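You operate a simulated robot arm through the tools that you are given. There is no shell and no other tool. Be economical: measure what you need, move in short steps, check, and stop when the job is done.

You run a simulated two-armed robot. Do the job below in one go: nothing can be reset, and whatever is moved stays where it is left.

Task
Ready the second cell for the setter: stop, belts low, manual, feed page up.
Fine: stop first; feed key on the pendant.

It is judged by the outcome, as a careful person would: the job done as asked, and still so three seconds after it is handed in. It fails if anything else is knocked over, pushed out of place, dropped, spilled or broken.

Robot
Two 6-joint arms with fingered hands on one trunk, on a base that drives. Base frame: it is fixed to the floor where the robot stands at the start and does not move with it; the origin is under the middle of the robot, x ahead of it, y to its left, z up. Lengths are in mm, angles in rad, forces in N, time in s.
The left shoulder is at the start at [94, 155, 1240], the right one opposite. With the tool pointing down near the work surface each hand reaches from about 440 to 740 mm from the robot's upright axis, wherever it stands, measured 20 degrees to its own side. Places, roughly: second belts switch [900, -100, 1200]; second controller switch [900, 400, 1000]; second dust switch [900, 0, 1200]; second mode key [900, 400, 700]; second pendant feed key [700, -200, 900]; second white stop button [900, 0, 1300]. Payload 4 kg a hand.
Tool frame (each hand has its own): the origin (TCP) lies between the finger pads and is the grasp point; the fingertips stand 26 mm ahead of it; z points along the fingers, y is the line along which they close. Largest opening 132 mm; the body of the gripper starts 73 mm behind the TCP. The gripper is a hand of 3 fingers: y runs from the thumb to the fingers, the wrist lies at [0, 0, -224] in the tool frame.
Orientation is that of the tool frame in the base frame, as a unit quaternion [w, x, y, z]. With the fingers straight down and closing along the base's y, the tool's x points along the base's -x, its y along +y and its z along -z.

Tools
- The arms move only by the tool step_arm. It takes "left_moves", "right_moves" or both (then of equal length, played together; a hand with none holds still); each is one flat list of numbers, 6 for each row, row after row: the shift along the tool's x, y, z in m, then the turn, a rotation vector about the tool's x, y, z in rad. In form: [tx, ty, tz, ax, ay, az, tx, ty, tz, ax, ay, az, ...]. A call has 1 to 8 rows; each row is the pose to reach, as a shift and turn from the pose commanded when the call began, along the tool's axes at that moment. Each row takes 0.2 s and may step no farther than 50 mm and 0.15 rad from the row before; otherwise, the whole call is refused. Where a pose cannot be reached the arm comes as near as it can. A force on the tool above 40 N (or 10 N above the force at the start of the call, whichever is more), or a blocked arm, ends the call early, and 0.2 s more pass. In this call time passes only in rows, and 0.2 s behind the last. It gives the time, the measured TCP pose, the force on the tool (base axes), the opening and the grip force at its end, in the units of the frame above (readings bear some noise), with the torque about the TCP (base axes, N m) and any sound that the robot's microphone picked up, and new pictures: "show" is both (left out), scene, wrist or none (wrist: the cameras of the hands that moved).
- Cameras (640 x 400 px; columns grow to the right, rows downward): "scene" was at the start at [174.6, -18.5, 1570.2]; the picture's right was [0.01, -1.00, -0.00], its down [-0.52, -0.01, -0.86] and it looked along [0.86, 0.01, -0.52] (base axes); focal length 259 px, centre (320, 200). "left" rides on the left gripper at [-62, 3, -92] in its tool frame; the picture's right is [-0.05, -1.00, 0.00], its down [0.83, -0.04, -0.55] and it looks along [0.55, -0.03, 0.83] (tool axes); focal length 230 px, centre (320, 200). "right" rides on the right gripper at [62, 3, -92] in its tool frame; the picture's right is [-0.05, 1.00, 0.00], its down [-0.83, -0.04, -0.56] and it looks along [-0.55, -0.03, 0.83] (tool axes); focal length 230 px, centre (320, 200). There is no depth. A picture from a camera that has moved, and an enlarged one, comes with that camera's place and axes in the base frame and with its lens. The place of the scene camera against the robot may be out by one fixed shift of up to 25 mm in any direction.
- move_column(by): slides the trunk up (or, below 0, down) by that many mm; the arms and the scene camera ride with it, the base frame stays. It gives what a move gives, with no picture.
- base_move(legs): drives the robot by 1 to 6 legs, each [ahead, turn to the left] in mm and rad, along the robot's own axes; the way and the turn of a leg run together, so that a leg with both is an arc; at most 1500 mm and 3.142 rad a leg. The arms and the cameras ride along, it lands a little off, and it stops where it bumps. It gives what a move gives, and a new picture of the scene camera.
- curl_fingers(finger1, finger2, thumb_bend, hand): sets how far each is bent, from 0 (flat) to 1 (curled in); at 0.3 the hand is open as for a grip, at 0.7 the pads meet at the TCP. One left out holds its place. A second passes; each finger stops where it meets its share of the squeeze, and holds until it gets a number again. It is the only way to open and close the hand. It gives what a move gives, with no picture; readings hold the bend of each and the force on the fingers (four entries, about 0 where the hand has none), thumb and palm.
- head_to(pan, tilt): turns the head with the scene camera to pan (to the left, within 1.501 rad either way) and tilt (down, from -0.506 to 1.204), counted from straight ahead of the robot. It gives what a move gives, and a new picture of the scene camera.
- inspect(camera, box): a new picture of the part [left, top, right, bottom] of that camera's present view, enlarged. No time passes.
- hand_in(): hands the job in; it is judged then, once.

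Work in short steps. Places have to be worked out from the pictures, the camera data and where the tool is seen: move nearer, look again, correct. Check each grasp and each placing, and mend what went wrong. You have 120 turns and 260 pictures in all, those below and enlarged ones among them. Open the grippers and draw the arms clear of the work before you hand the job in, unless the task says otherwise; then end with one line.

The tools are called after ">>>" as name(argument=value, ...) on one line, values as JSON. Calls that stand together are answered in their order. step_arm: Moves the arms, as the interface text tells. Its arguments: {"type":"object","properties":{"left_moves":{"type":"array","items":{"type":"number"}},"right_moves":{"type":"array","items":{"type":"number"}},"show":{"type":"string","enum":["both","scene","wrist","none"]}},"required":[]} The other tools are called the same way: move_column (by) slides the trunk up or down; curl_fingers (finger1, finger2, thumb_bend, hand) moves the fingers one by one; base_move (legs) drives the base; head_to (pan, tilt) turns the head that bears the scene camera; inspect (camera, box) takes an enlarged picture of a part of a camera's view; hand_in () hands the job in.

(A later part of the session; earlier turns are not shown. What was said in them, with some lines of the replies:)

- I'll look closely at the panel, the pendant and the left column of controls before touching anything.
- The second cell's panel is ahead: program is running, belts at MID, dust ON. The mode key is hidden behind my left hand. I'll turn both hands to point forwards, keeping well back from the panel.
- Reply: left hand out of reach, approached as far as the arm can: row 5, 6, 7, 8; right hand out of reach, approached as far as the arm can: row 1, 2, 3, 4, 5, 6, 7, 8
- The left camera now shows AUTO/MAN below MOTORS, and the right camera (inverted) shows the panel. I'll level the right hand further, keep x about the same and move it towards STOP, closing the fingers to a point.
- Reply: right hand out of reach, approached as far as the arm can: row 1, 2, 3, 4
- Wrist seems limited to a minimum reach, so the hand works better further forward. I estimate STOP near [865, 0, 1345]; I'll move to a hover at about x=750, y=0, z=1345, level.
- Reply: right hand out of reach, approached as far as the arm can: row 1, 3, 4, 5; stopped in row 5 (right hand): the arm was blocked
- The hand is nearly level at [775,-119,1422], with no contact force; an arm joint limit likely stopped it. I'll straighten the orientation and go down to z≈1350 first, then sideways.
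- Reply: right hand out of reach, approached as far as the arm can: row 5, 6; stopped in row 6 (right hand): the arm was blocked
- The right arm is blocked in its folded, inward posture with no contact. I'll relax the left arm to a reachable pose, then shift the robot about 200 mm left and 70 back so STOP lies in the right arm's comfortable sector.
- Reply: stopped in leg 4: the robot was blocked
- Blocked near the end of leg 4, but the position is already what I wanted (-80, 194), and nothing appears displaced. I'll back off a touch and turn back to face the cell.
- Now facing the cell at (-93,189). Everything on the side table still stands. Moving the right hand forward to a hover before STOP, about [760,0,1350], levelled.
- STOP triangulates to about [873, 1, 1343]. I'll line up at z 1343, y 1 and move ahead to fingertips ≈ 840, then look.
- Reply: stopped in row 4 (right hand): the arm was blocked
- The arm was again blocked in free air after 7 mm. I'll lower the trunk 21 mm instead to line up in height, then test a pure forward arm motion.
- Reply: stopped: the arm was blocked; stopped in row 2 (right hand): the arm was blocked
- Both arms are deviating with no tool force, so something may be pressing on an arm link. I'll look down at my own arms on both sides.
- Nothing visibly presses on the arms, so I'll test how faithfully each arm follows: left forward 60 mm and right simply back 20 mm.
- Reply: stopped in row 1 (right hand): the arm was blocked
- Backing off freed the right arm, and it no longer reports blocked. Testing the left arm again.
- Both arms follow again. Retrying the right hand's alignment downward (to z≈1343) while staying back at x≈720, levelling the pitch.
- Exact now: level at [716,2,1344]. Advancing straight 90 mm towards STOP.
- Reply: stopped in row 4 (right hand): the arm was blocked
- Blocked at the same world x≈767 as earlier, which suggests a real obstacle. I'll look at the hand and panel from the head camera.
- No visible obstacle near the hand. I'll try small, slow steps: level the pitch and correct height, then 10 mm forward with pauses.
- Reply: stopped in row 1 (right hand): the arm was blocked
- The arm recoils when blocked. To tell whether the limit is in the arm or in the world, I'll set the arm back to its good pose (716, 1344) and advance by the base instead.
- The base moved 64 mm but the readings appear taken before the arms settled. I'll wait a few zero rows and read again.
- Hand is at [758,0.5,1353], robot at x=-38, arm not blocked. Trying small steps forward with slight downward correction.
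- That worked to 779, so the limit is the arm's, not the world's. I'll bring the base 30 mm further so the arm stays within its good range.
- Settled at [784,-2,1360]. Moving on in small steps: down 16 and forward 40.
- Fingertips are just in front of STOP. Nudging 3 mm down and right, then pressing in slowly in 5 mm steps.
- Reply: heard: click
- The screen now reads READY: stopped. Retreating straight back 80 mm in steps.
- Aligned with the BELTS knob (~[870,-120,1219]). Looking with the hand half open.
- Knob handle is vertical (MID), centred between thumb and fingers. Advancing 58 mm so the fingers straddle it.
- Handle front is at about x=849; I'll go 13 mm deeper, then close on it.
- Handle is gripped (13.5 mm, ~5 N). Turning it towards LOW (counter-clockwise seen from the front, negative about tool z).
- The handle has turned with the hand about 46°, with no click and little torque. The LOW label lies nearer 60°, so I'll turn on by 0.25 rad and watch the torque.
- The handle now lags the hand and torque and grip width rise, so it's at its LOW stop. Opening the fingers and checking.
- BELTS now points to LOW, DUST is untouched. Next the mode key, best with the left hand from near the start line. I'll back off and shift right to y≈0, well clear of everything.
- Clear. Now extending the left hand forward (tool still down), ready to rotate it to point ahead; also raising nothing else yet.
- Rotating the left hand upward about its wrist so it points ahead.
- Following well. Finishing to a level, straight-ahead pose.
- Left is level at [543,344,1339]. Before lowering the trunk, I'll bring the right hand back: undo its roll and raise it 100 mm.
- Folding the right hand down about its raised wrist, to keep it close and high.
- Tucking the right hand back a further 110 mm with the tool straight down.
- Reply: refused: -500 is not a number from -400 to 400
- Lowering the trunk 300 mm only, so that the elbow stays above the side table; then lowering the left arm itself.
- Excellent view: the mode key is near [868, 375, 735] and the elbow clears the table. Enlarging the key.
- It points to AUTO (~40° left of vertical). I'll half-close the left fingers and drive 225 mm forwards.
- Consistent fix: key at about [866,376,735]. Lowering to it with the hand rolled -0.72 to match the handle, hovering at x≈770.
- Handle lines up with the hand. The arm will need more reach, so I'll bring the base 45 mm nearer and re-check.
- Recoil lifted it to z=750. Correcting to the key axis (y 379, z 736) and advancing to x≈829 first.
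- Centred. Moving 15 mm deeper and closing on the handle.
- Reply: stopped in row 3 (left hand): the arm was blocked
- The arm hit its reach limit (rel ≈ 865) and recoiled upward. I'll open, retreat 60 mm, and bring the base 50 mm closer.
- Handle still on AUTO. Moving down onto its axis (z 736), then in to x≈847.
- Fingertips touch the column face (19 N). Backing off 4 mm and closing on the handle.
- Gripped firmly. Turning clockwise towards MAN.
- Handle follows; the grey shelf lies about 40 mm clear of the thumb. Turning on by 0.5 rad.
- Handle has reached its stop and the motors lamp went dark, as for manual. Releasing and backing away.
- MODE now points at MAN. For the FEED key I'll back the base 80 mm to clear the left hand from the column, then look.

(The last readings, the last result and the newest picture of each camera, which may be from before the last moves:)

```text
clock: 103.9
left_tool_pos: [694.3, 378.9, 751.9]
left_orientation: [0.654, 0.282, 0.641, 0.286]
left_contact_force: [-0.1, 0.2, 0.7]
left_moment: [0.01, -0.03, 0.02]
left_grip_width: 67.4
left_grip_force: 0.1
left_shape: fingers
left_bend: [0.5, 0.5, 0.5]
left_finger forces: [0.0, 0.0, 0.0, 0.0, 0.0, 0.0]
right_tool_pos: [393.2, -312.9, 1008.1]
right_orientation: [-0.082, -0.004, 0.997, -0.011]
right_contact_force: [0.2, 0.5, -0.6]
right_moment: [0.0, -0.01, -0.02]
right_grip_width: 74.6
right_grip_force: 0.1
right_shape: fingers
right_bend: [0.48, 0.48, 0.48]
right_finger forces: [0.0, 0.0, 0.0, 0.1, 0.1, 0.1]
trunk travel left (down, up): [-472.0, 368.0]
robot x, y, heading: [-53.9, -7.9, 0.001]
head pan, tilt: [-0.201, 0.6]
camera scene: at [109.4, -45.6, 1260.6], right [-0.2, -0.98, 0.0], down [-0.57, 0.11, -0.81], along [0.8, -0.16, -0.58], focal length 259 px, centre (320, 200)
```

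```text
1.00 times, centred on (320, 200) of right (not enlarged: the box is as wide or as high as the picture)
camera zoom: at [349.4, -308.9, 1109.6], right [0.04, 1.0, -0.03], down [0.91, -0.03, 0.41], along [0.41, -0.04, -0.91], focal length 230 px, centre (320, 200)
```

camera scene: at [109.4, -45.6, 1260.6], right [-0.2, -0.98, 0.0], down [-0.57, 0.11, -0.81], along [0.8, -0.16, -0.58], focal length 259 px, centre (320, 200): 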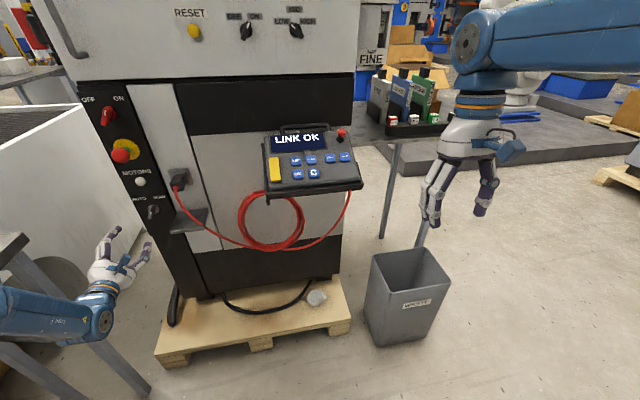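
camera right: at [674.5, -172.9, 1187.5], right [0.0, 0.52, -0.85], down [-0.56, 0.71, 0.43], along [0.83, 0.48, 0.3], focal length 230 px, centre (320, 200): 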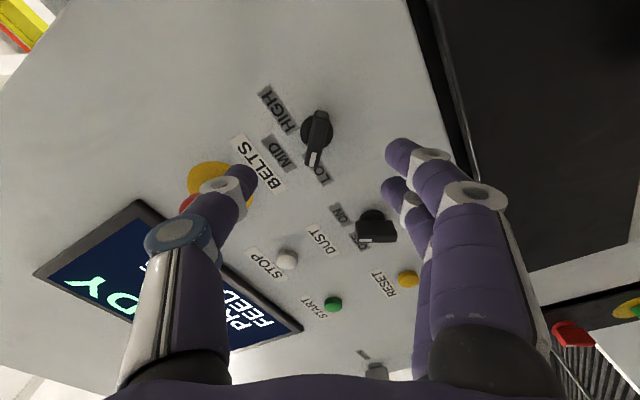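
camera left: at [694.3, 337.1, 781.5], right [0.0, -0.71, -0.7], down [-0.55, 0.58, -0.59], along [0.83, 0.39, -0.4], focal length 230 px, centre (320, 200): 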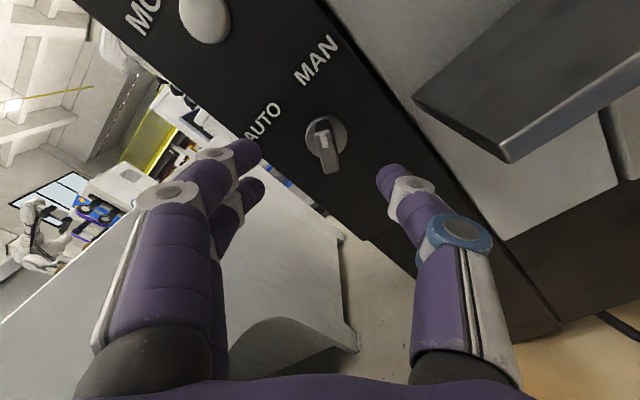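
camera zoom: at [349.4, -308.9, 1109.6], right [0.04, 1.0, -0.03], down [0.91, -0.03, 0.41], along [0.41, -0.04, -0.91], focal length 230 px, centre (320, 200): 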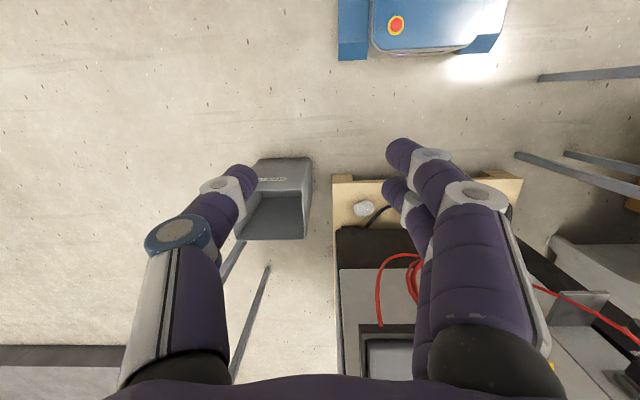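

The main screen reads MANUAL. Now I'll bring the right hand over the pendant, pitched forward about 30°, hovering near [665,-185,1040], fingers closed to a point.

>>> curl_fingers(hand="right", finger1=0.7, finger2=0.7, thumb_bend=0.7)

>>> step_arm(right_moves=[-0.033, 0.016, -0.0105, 0, -0.09, 0, -0.0655, 0.032, -0.021, 0, -0.18, 0, -0.098, 0.048, -0.0315, 0, -0.27, 0, -0.131, 0.064, -0.042, 0, -0.36, 0, -0.164, 0.08, -0.0525, 0, -0.45, 0, -0.1965, 0.096, -0.063, 0, -0.54, 0, -0.229, 0.112, -0.0735, 0, -0.63, 0, -0.262, 0.128, -0.084, 0, -0.71, 0], show="both")

```text
clock: 105.1
left_tool_pos: [680.1, 377.2, 767.0]
left_orientation: [0.661, 0.279, 0.635, 0.288]
left_contact_force: [0.1, -0.1, -0.2]
left_moment: [0.01, 0.01, 0.01]
left_grip_width: 67.4
left_grip_force: 0.2
left_shape: fingers
left_bend: [0.5, 0.5, 0.5]
left_finger forces: [0.1, 0.1, 0.1, 0.0, 0.0, 0.0]
right_tool_pos: [378.9, -313.5, 992.2]
right_orientation: [-0.107, -0.004, 0.994, -0.011]
right_contact_force: [1.0, 0.5, 0.9]
right_moment: [0.02, -0.01, -0.01]
right_grip_width: 5.8
right_grip_force: 0.0
right_shape: fingers
right_bend: [0.7, 0.7, 0.7]
right_finger forces: [0.1, 0.0, 0.0, 0.1, 0.1, 0.0]
trunk travel left (down, up): [-472.0, 368.0]
robot x, y, heading: [-56.9, -7.9, 0.001]
head pan, tilt: [-0.201, 0.6]
stopped (right hand): the arm was blocked; the commanded pose is now the measured one
```

```text
clock: 106.9
left_tool_pos: [681.2, 377.6, 764.3]
left_orientation: [0.659, 0.28, 0.636, 0.288]
left_contact_force: [0.4, -0.4, -0.4]
left_moment: [0.01, 0.0, 0.02]
left_grip_width: 67.4
left_grip_force: 0.0
left_shape: fingers
left_bend: [0.5, 0.5, 0.5]
left_finger forces: [0.0, 0.1, 0.0, 0.0, 0.1, 0.0]
right_tool_pos: [650.3, -180.9, 1057.9]
right_orientation: [0.28, -0.008, 0.96, -0.009]
right_contact_force: [0.3, -0.3, -0.5]
right_moment: [0.03, 0.02, 0.0]
right_grip_width: 6.1
right_grip_force: 0.1
right_shape: fingers
right_bend: [0.7, 0.7, 0.7]
right_finger forces: [0.0, 0.0, 0.0, 0.0, 0.0, 0.1]
trunk travel left (down, up): [-472.0, 368.0]
robot x, y, heading: [-58.3, -11.0, 0.006]
head pan, tilt: [-0.201, 0.6]
camera scene: at [110.5, -45.4, 1260.3], right [-0.2, -0.98, 0.0], down [-0.57, 0.11, -0.81], along [0.8, -0.16, -0.58], focal length 259 px, centre (320, 200)
camera right: at [549.6, -178.5, 1104.1], right [0.03, 1.0, 0.01], down [0.4, -0.02, 0.91], along [0.91, -0.03, -0.4], focal length 230 px, centre (320, 200)
```

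scene: 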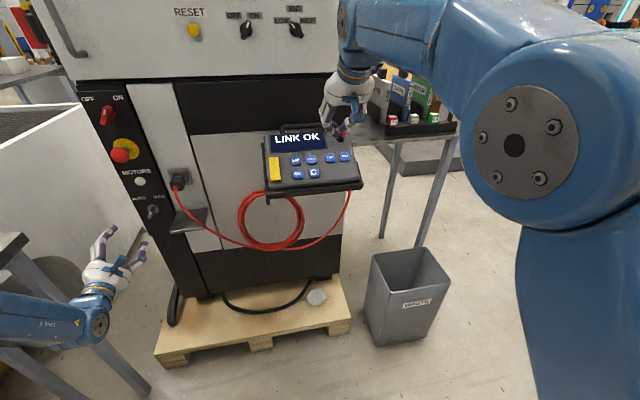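
right: 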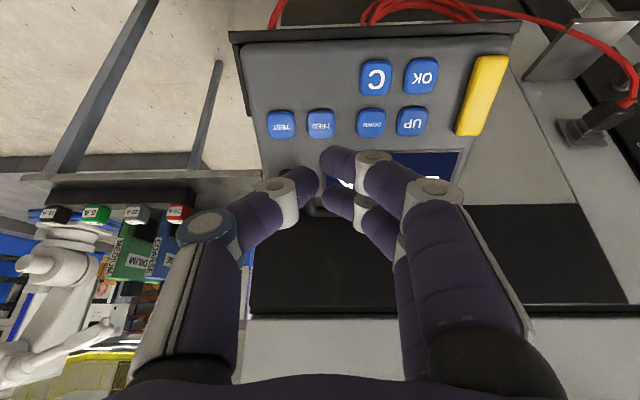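

FEED is at about [752,-184,920]. Approaching along the tool axis to about 65 mm short of it, then re-measuring.

>>> step_arm(right_moves=[-0.002, 0, 0.014, 0, 0, 0, -0.004, -0.001, 0.027, 0, 0, 0, -0.006, -0.001, 0.041, 0, 0, 0, -0.008, -0.002, 0.054, 0, 0, 0, -0.01, -0.002, 0.068, 0, 0, 0, -0.0118, -0.0024, 0.081, 0, 0, 0], show="wrist")

```text
clock: 108.3
left_tool_pos: [681.8, 376.9, 765.3]
left_orientation: [0.66, 0.281, 0.635, 0.287]
left_contact_force: [0.1, -0.4, 0.3]
left_moment: [-0.02, 0.01, 0.02]
left_grip_width: 67.7
left_grip_force: 0.2
left_shape: fingers
left_bend: [0.5, 0.5, 0.5]
left_finger forces: [0.1, 0.0, 0.1, 0.0, 0.0, 0.0]
right_tool_pos: [704.1, -183.7, 997.3]
right_orientation: [0.278, -0.007, 0.96, -0.009]
right_contact_force: [0.3, -0.4, -0.3]
right_moment: [0.03, 0.03, -0.01]
right_grip_width: 6.0
right_grip_force: 0.1
right_shape: fingers
right_bend: [0.7, 0.7, 0.7]
right_finger forces: [0.0, 0.0, 0.0, 0.0, 0.0, 0.0]
trunk travel left (down, up): [-472.0, 368.0]
robot x, y, heading: [-55.7, -12.5, 0.006]
head pan, tilt: [-0.201, 0.6]
camera right: at [602.9, -181.7, 1042.3], right [0.03, 1.0, 0.01], down [0.4, -0.02, 0.91], along [0.91, -0.03, -0.41], focal length 230 px, centre (320, 200)
```

right: 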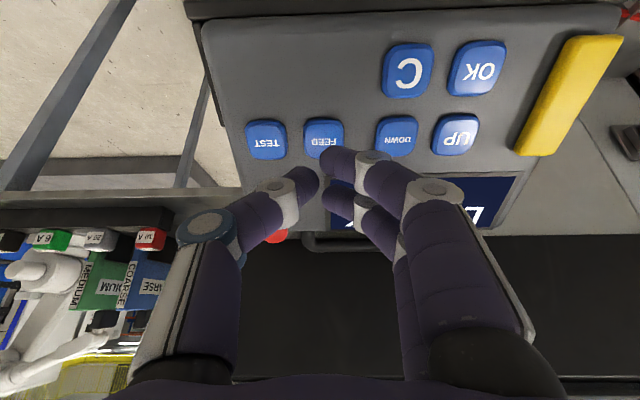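

FEED triangulates to [750,-183,922], 62 mm ahead of the fingertips along the tool axis. Advancing 45 mm and checking.

>>> step_arm(right_moves=[0, 0, 0.01, 0, 0, 0, 0.001, 0.001, 0.02, 0, 0, 0, 0.001, 0.001, 0.03, 0, 0, 0, 0.002, 0.001, 0.038, 0, 0, 0, 0.002, 0.001, 0.045, 0, 0, 0], show="both")

```text
clock: 109.7
left_tool_pos: [665.3, 377.7, 781.7]
left_orientation: [0.668, 0.275, 0.627, 0.291]
left_contact_force: [0.1, -0.1, 0.6]
left_moment: [0.02, 0.03, 0.02]
left_grip_width: 67.7
left_grip_force: 0.2
left_shape: fingers
left_bend: [0.5, 0.5, 0.5]
left_finger forces: [0.0, 0.0, 0.0, 0.1, 0.0, 0.1]
right_tool_pos: [706.6, -183.3, 979.2]
right_orientation: [0.29, -0.007, 0.957, -0.01]
right_contact_force: [-0.9, 0.8, 0.2]
right_moment: [-0.03, -0.03, 0.01]
right_grip_width: 5.3
right_grip_force: 0.1
right_shape: fingers
right_bend: [0.7, 0.7, 0.7]
right_finger forces: [0.1, 0.1, 0.0, 0.0, 0.1, 0.0]
trunk travel left (down, up): [-472.0, 368.0]
robot x, y, heading: [-54.5, -6.4, 0.001]
head pan, tilt: [-0.201, 0.6]
heard: click
stopped in row 5 (right hand): the arm was blocked; the commanded pose is now the measured one
camera scene: at [104.4, -45.0, 1261.4], right [-0.2, -0.98, 0.0], down [-0.57, 0.11, -0.82], along [0.8, -0.16, -0.58], focal length 259 px, centre (320, 200)
camera right: at [605.4, -181.1, 1021.5], right [0.04, 1.0, 0.01], down [0.38, -0.02, 0.92], along [0.92, -0.03, -0.38], focal length 230 px, centre (320, 200)
```

scene: 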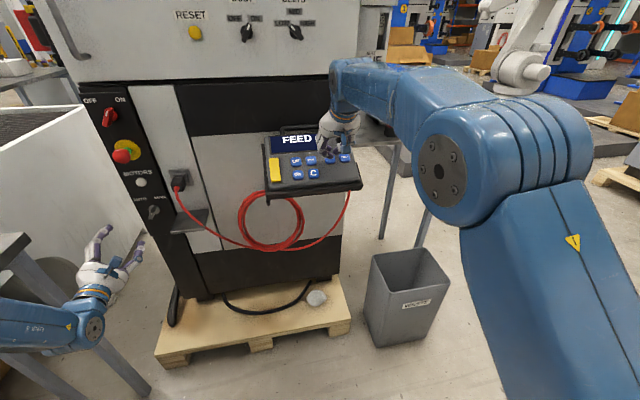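
right: 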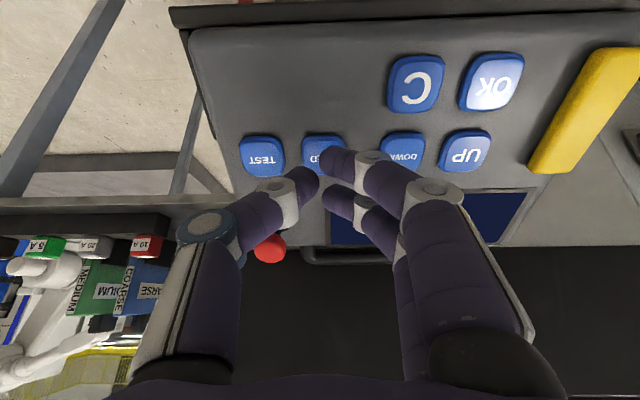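

A click, and the pendant now shows FEED. Withdrawing along the tool axis right away and checking the screens.

>>> step_arm(right_moves=[0, 0, -0.012, 0, 0, 0, 0, 0, -0.024, 0, 0, 0, 0, 0, -0.036, 0, 0, 0, 0, 0, -0.048, 0, 0, 0, 0, 0, -0.06, 0, 0, 0, 0, 0, -0.072, 0, 0, 0], show="none")

>>> head_to(pan=-0.1, tilt=0.3)

>>> inspect(camera="right", box=[160, 0, 640, 300])

```text
clock: 111.1
left_tool_pos: [668.3, 377.6, 778.1]
left_orientation: [0.666, 0.277, 0.628, 0.291]
left_contact_force: [-0.4, -0.4, -0.6]
left_moment: [-0.01, -0.01, 0.01]
left_grip_width: 67.6
left_grip_force: 0.0
left_shape: fingers
left_bend: [0.5, 0.5, 0.5]
left_finger forces: [0.0, 0.0, 0.1, 0.0, 0.0, 0.0]
right_tool_pos: [670.2, -181.7, 1032.9]
right_orientation: [0.287, -0.007, 0.958, -0.009]
right_contact_force: [-0.9, -0.1, 0.2]
right_moment: [0.0, 0.01, -0.05]
right_grip_width: 5.5
right_grip_force: 0.2
right_shape: fingers
right_bend: [0.7, 0.7, 0.7]
right_finger forces: [0.1, 0.1, 0.0, 0.0, 0.0, 0.0]
trunk travel left (down, up): [-472.0, 368.0]
robot x, y, heading: [-55.3, -7.5, 0.003]
head pan, tilt: [-0.201, 0.6]
```

```text
clock: 111.9
left_tool_pos: [668.7, 378.2, 777.8]
left_orientation: [0.666, 0.276, 0.629, 0.291]
left_contact_force: [0.0, 0.0, -0.4]
left_moment: [0.02, 0.01, 0.0]
left_grip_width: 67.4
left_grip_force: 0.1
left_shape: fingers
left_bend: [0.5, 0.5, 0.5]
left_finger forces: [0.0, 0.0, 0.0, 0.0, 0.0, 0.0]
right_tool_pos: [670.8, -182.6, 1033.3]
right_orientation: [0.288, -0.007, 0.957, -0.009]
right_contact_force: [0.7, 0.7, 0.2]
right_moment: [0.0, -0.03, -0.02]
right_grip_width: 5.4
right_grip_force: 0.1
right_shape: fingers
right_bend: [0.7, 0.7, 0.7]
right_finger forces: [0.0, 0.0, 0.0, 0.0, 0.0, 0.0]
trunk travel left (down, up): [-472.0, 368.0]
robot x, y, heading: [-54.5, -8.6, -0.0]
head pan, tilt: [-0.099, 0.3]
camera scene: at [116.2, -37.5, 1287.8], right [-0.1, -1.0, 0.0], down [-0.31, 0.03, -0.95], along [0.94, -0.09, -0.31], focal length 259 px, centre (320, 200)
```

scene: 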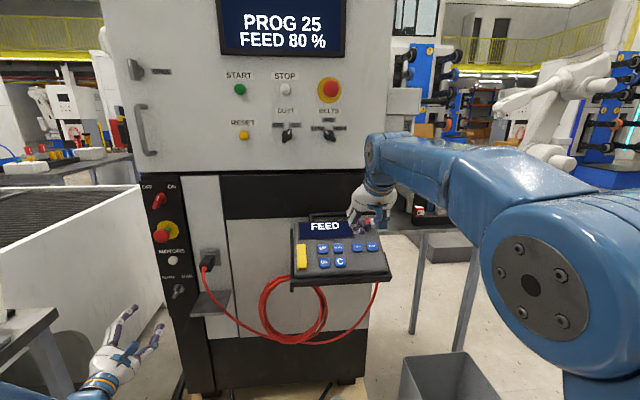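

```text
1.33 times, centred on (400, 150) of right
camera zoom: at [570.0, -180.0, 1076.6], right [0.04, 1.0, 0.01], down [0.39, -0.02, 0.92], along [0.92, -0.03, -0.39], focal length 307 px, centre (213, 267)
```

zoom: 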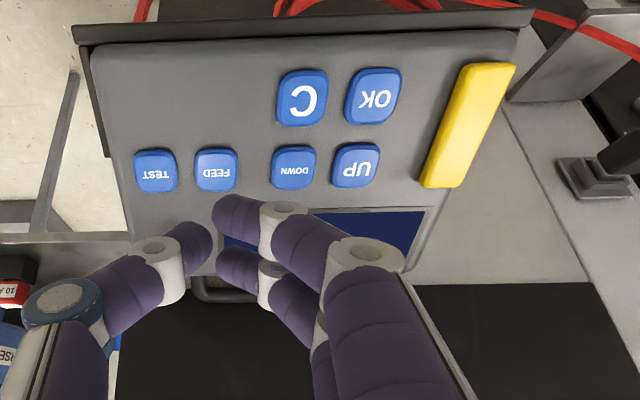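

Feed page is up and the pendant sits in place. Backing the robot straight away and opening both hands, then a final check.

>>> base_move(legs=[[-350, 0]])

>>> curl_fingers(hand="right", finger1=0.3, finger2=0.3, thumb_bend=0.3)

>>> curl_fingers(hand="left", finger1=0.3, finger2=0.3, thumb_bend=0.3)

>>> head_to(pan=0.1, tilt=0.1)

>>> inspect(camera="scene", box=[220, 60, 460, 300])

```text
clock: 114.2
left_tool_pos: [313.2, 375.6, 777.3]
left_orientation: [0.666, 0.277, 0.629, 0.289]
left_contact_force: [0.3, 0.3, -0.2]
left_moment: [0.0, -0.02, 0.01]
left_grip_width: 67.5
left_grip_force: 0.1
left_shape: fingers
left_bend: [0.5, 0.5, 0.5]
left_finger forces: [0.1, 0.1, 0.1, 0.1, 0.0, 0.0]
right_tool_pos: [315.4, -183.2, 1034.5]
right_orientation: [0.287, -0.007, 0.958, -0.009]
right_contact_force: [0.1, 0.2, -0.3]
right_moment: [0.0, -0.02, -0.01]
right_grip_width: 5.6
right_grip_force: 0.0
right_shape: fingers
right_bend: [0.7, 0.7, 0.7]
right_finger forces: [0.0, 0.1, 0.0, 0.1, 0.0, 0.0]
trunk travel left (down, up): [-472.0, 368.0]
robot x, y, heading: [-411.8, -9.0, 0.005]
head pan, tilt: [-0.099, 0.3]
camera scene: at [-239.6, -38.6, 1288.0], right [-0.1, -1.0, 0.0], down [-0.31, 0.03, -0.95], along [0.95, -0.09, -0.31], focal length 259 px, centre (320, 200)
```

scene: 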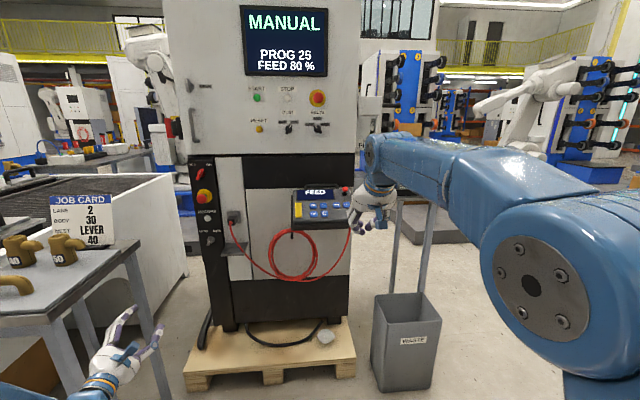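

```text
clock: 115.2
left_tool_pos: [302.2, 374.4, 789.9]
left_orientation: [0.672, 0.273, 0.623, 0.293]
left_contact_force: [0.3, 1.3, 0.2]
left_moment: [0.03, 0.01, -0.01]
left_grip_width: 67.6
left_grip_force: 0.0
left_shape: fingers
left_bend: [0.5, 0.5, 0.5]
left_finger forces: [0.1, 0.1, 0.0, 0.0, 0.1, 0.0]
right_tool_pos: [300.0, -184.5, 1046.2]
right_orientation: [0.296, -0.006, 0.955, -0.009]
right_contact_force: [0.0, 0.0, 0.8]
right_moment: [0.01, -0.03, 0.01]
right_grip_width: 134.1
right_grip_force: 0.1
right_shape: fingers
right_bend: [0.3, 0.3, 0.3]
right_finger forces: [0.0, 0.0, 0.0, 0.0, 0.1, 0.0]
trunk travel left (down, up): [-472.0, 368.0]
robot x, y, heading: [-409.5, -9.3, 0.002]
head pan, tilt: [-0.099, 0.3]
```

```text
clock: 116.2
left_tool_pos: [301.9, 374.6, 790.7]
left_orientation: [0.673, 0.274, 0.622, 0.293]
left_contact_force: [-0.3, -0.4, 0.4]
left_moment: [0.03, 0.04, -0.01]
left_grip_width: 133.8
left_grip_force: 0.1
left_shape: fingers
left_bend: [0.3, 0.3, 0.3]
left_finger forces: [0.0, 0.0, 0.0, 0.0, 0.1, 0.1]
right_tool_pos: [299.9, -182.7, 1046.1]
right_orientation: [0.296, -0.006, 0.955, -0.009]
right_contact_force: [-0.1, 0.6, 0.9]
right_moment: [-0.02, 0.01, 0.01]
right_grip_width: 133.9
right_grip_force: 0.1
right_shape: fingers
right_bend: [0.3, 0.3, 0.3]
right_finger forces: [0.0, 0.1, 0.0, 0.1, 0.0, 0.1]
trunk travel left (down, up): [-472.0, 368.0]
robot x, y, heading: [-410.2, -5.3, 0.001]
head pan, tilt: [-0.099, 0.3]
```

```text
clock: 116.9
left_tool_pos: [301.3, 374.6, 791.1]
left_orientation: [0.673, 0.274, 0.622, 0.292]
left_contact_force: [0.5, -0.8, 0.3]
left_moment: [-0.02, 0.03, -0.03]
left_grip_width: 133.8
left_grip_force: 0.0
left_shape: fingers
left_bend: [0.3, 0.3, 0.3]
left_finger forces: [0.0, 0.0, 0.0, 0.0, 0.0, 0.0]
right_tool_pos: [299.9, -184.5, 1047.8]
right_orientation: [0.296, -0.006, 0.955, -0.01]
right_contact_force: [-0.5, -0.4, 0.8]
right_moment: [0.04, -0.01, -0.01]
right_grip_width: 134.0
right_grip_force: 0.0
right_shape: fingers
right_bend: [0.3, 0.3, 0.3]
right_finger forces: [0.1, 0.0, 0.0, 0.0, 0.0, 0.0]
trunk travel left (down, up): [-472.0, 368.0]
robot x, y, heading: [-409.4, -9.7, 0.003]
head pan, tilt: [0.099, 0.099]
camera scene: at [-239.6, -20.2, 1306.5], right [0.1, -0.99, 0.0], down [-0.12, -0.01, -0.99], along [0.99, 0.1, -0.12], focal length 259 px, centre (320, 200)
```

scene: 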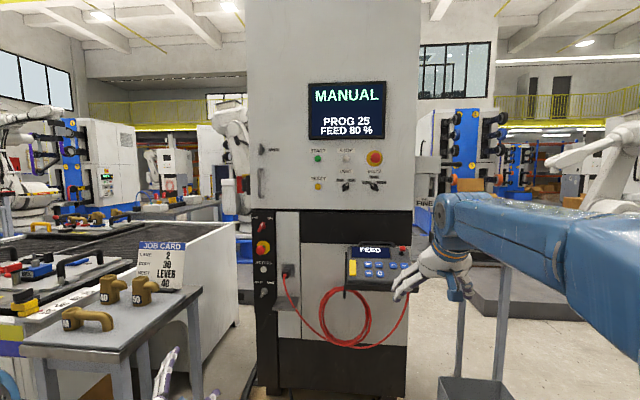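

```text
1.67 times, centred on (340, 180) of scene
camera zoom: at [-239.6, -20.2, 1306.5], right [0.1, -0.99, 0.0], down [-0.12, -0.01, -0.99], along [0.99, 0.1, -0.12], focal length 432 px, centre (287, 233)
```

zoom: 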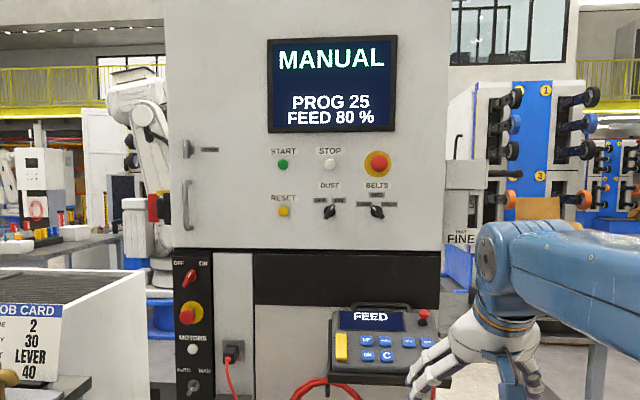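

MANUAL and FEED show. One last close look at the BELTS and mode knobs.

>>> inspect(camera="scene", box=[330, 140, 400, 200])

>>> inspect(camera="scene", box=[240, 210, 310, 310])

```text
6.67 times, centred on (365, 170) of scene
camera zoom: at [-239.6, -20.2, 1306.5], right [0.1, -0.99, 0.0], down [-0.12, -0.01, -0.99], along [0.99, 0.1, -0.12], focal length 1729 px, centre (20, 400)
```

zoom: 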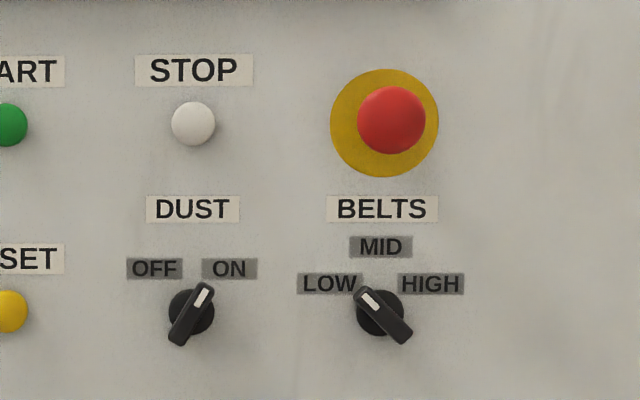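

```text
4.00 times, centred on (275, 260) of scene
camera zoom: at [-239.6, -20.2, 1306.5], right [0.1, -0.99, 0.0], down [-0.12, -0.01, -0.99], along [0.99, 0.1, -0.12], focal length 1037 px, centre (500, -40)
```

zoom: 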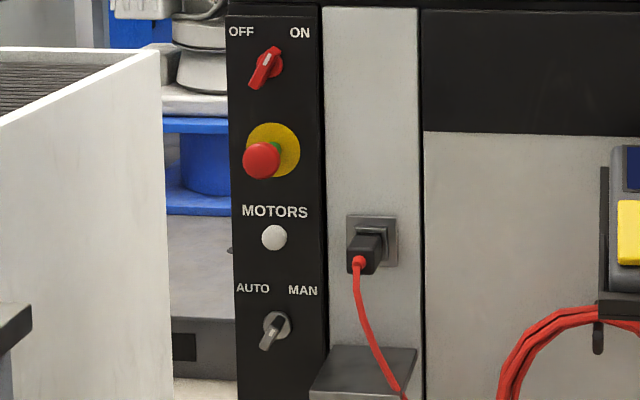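

All set: stopped, belts at LOW, mode at MAN, pendant on the FEED page, hands open and clear. Handing in.

>>> hand_in()

```text
The job is handed in.
```

The second cell is ready for the setter: it was stopped first, then belts set to LOW and mode to MAN (the screen reads MANUAL), and the pendant is on its FEED page. Nothing else looks moved or knocked over in the final pictures.
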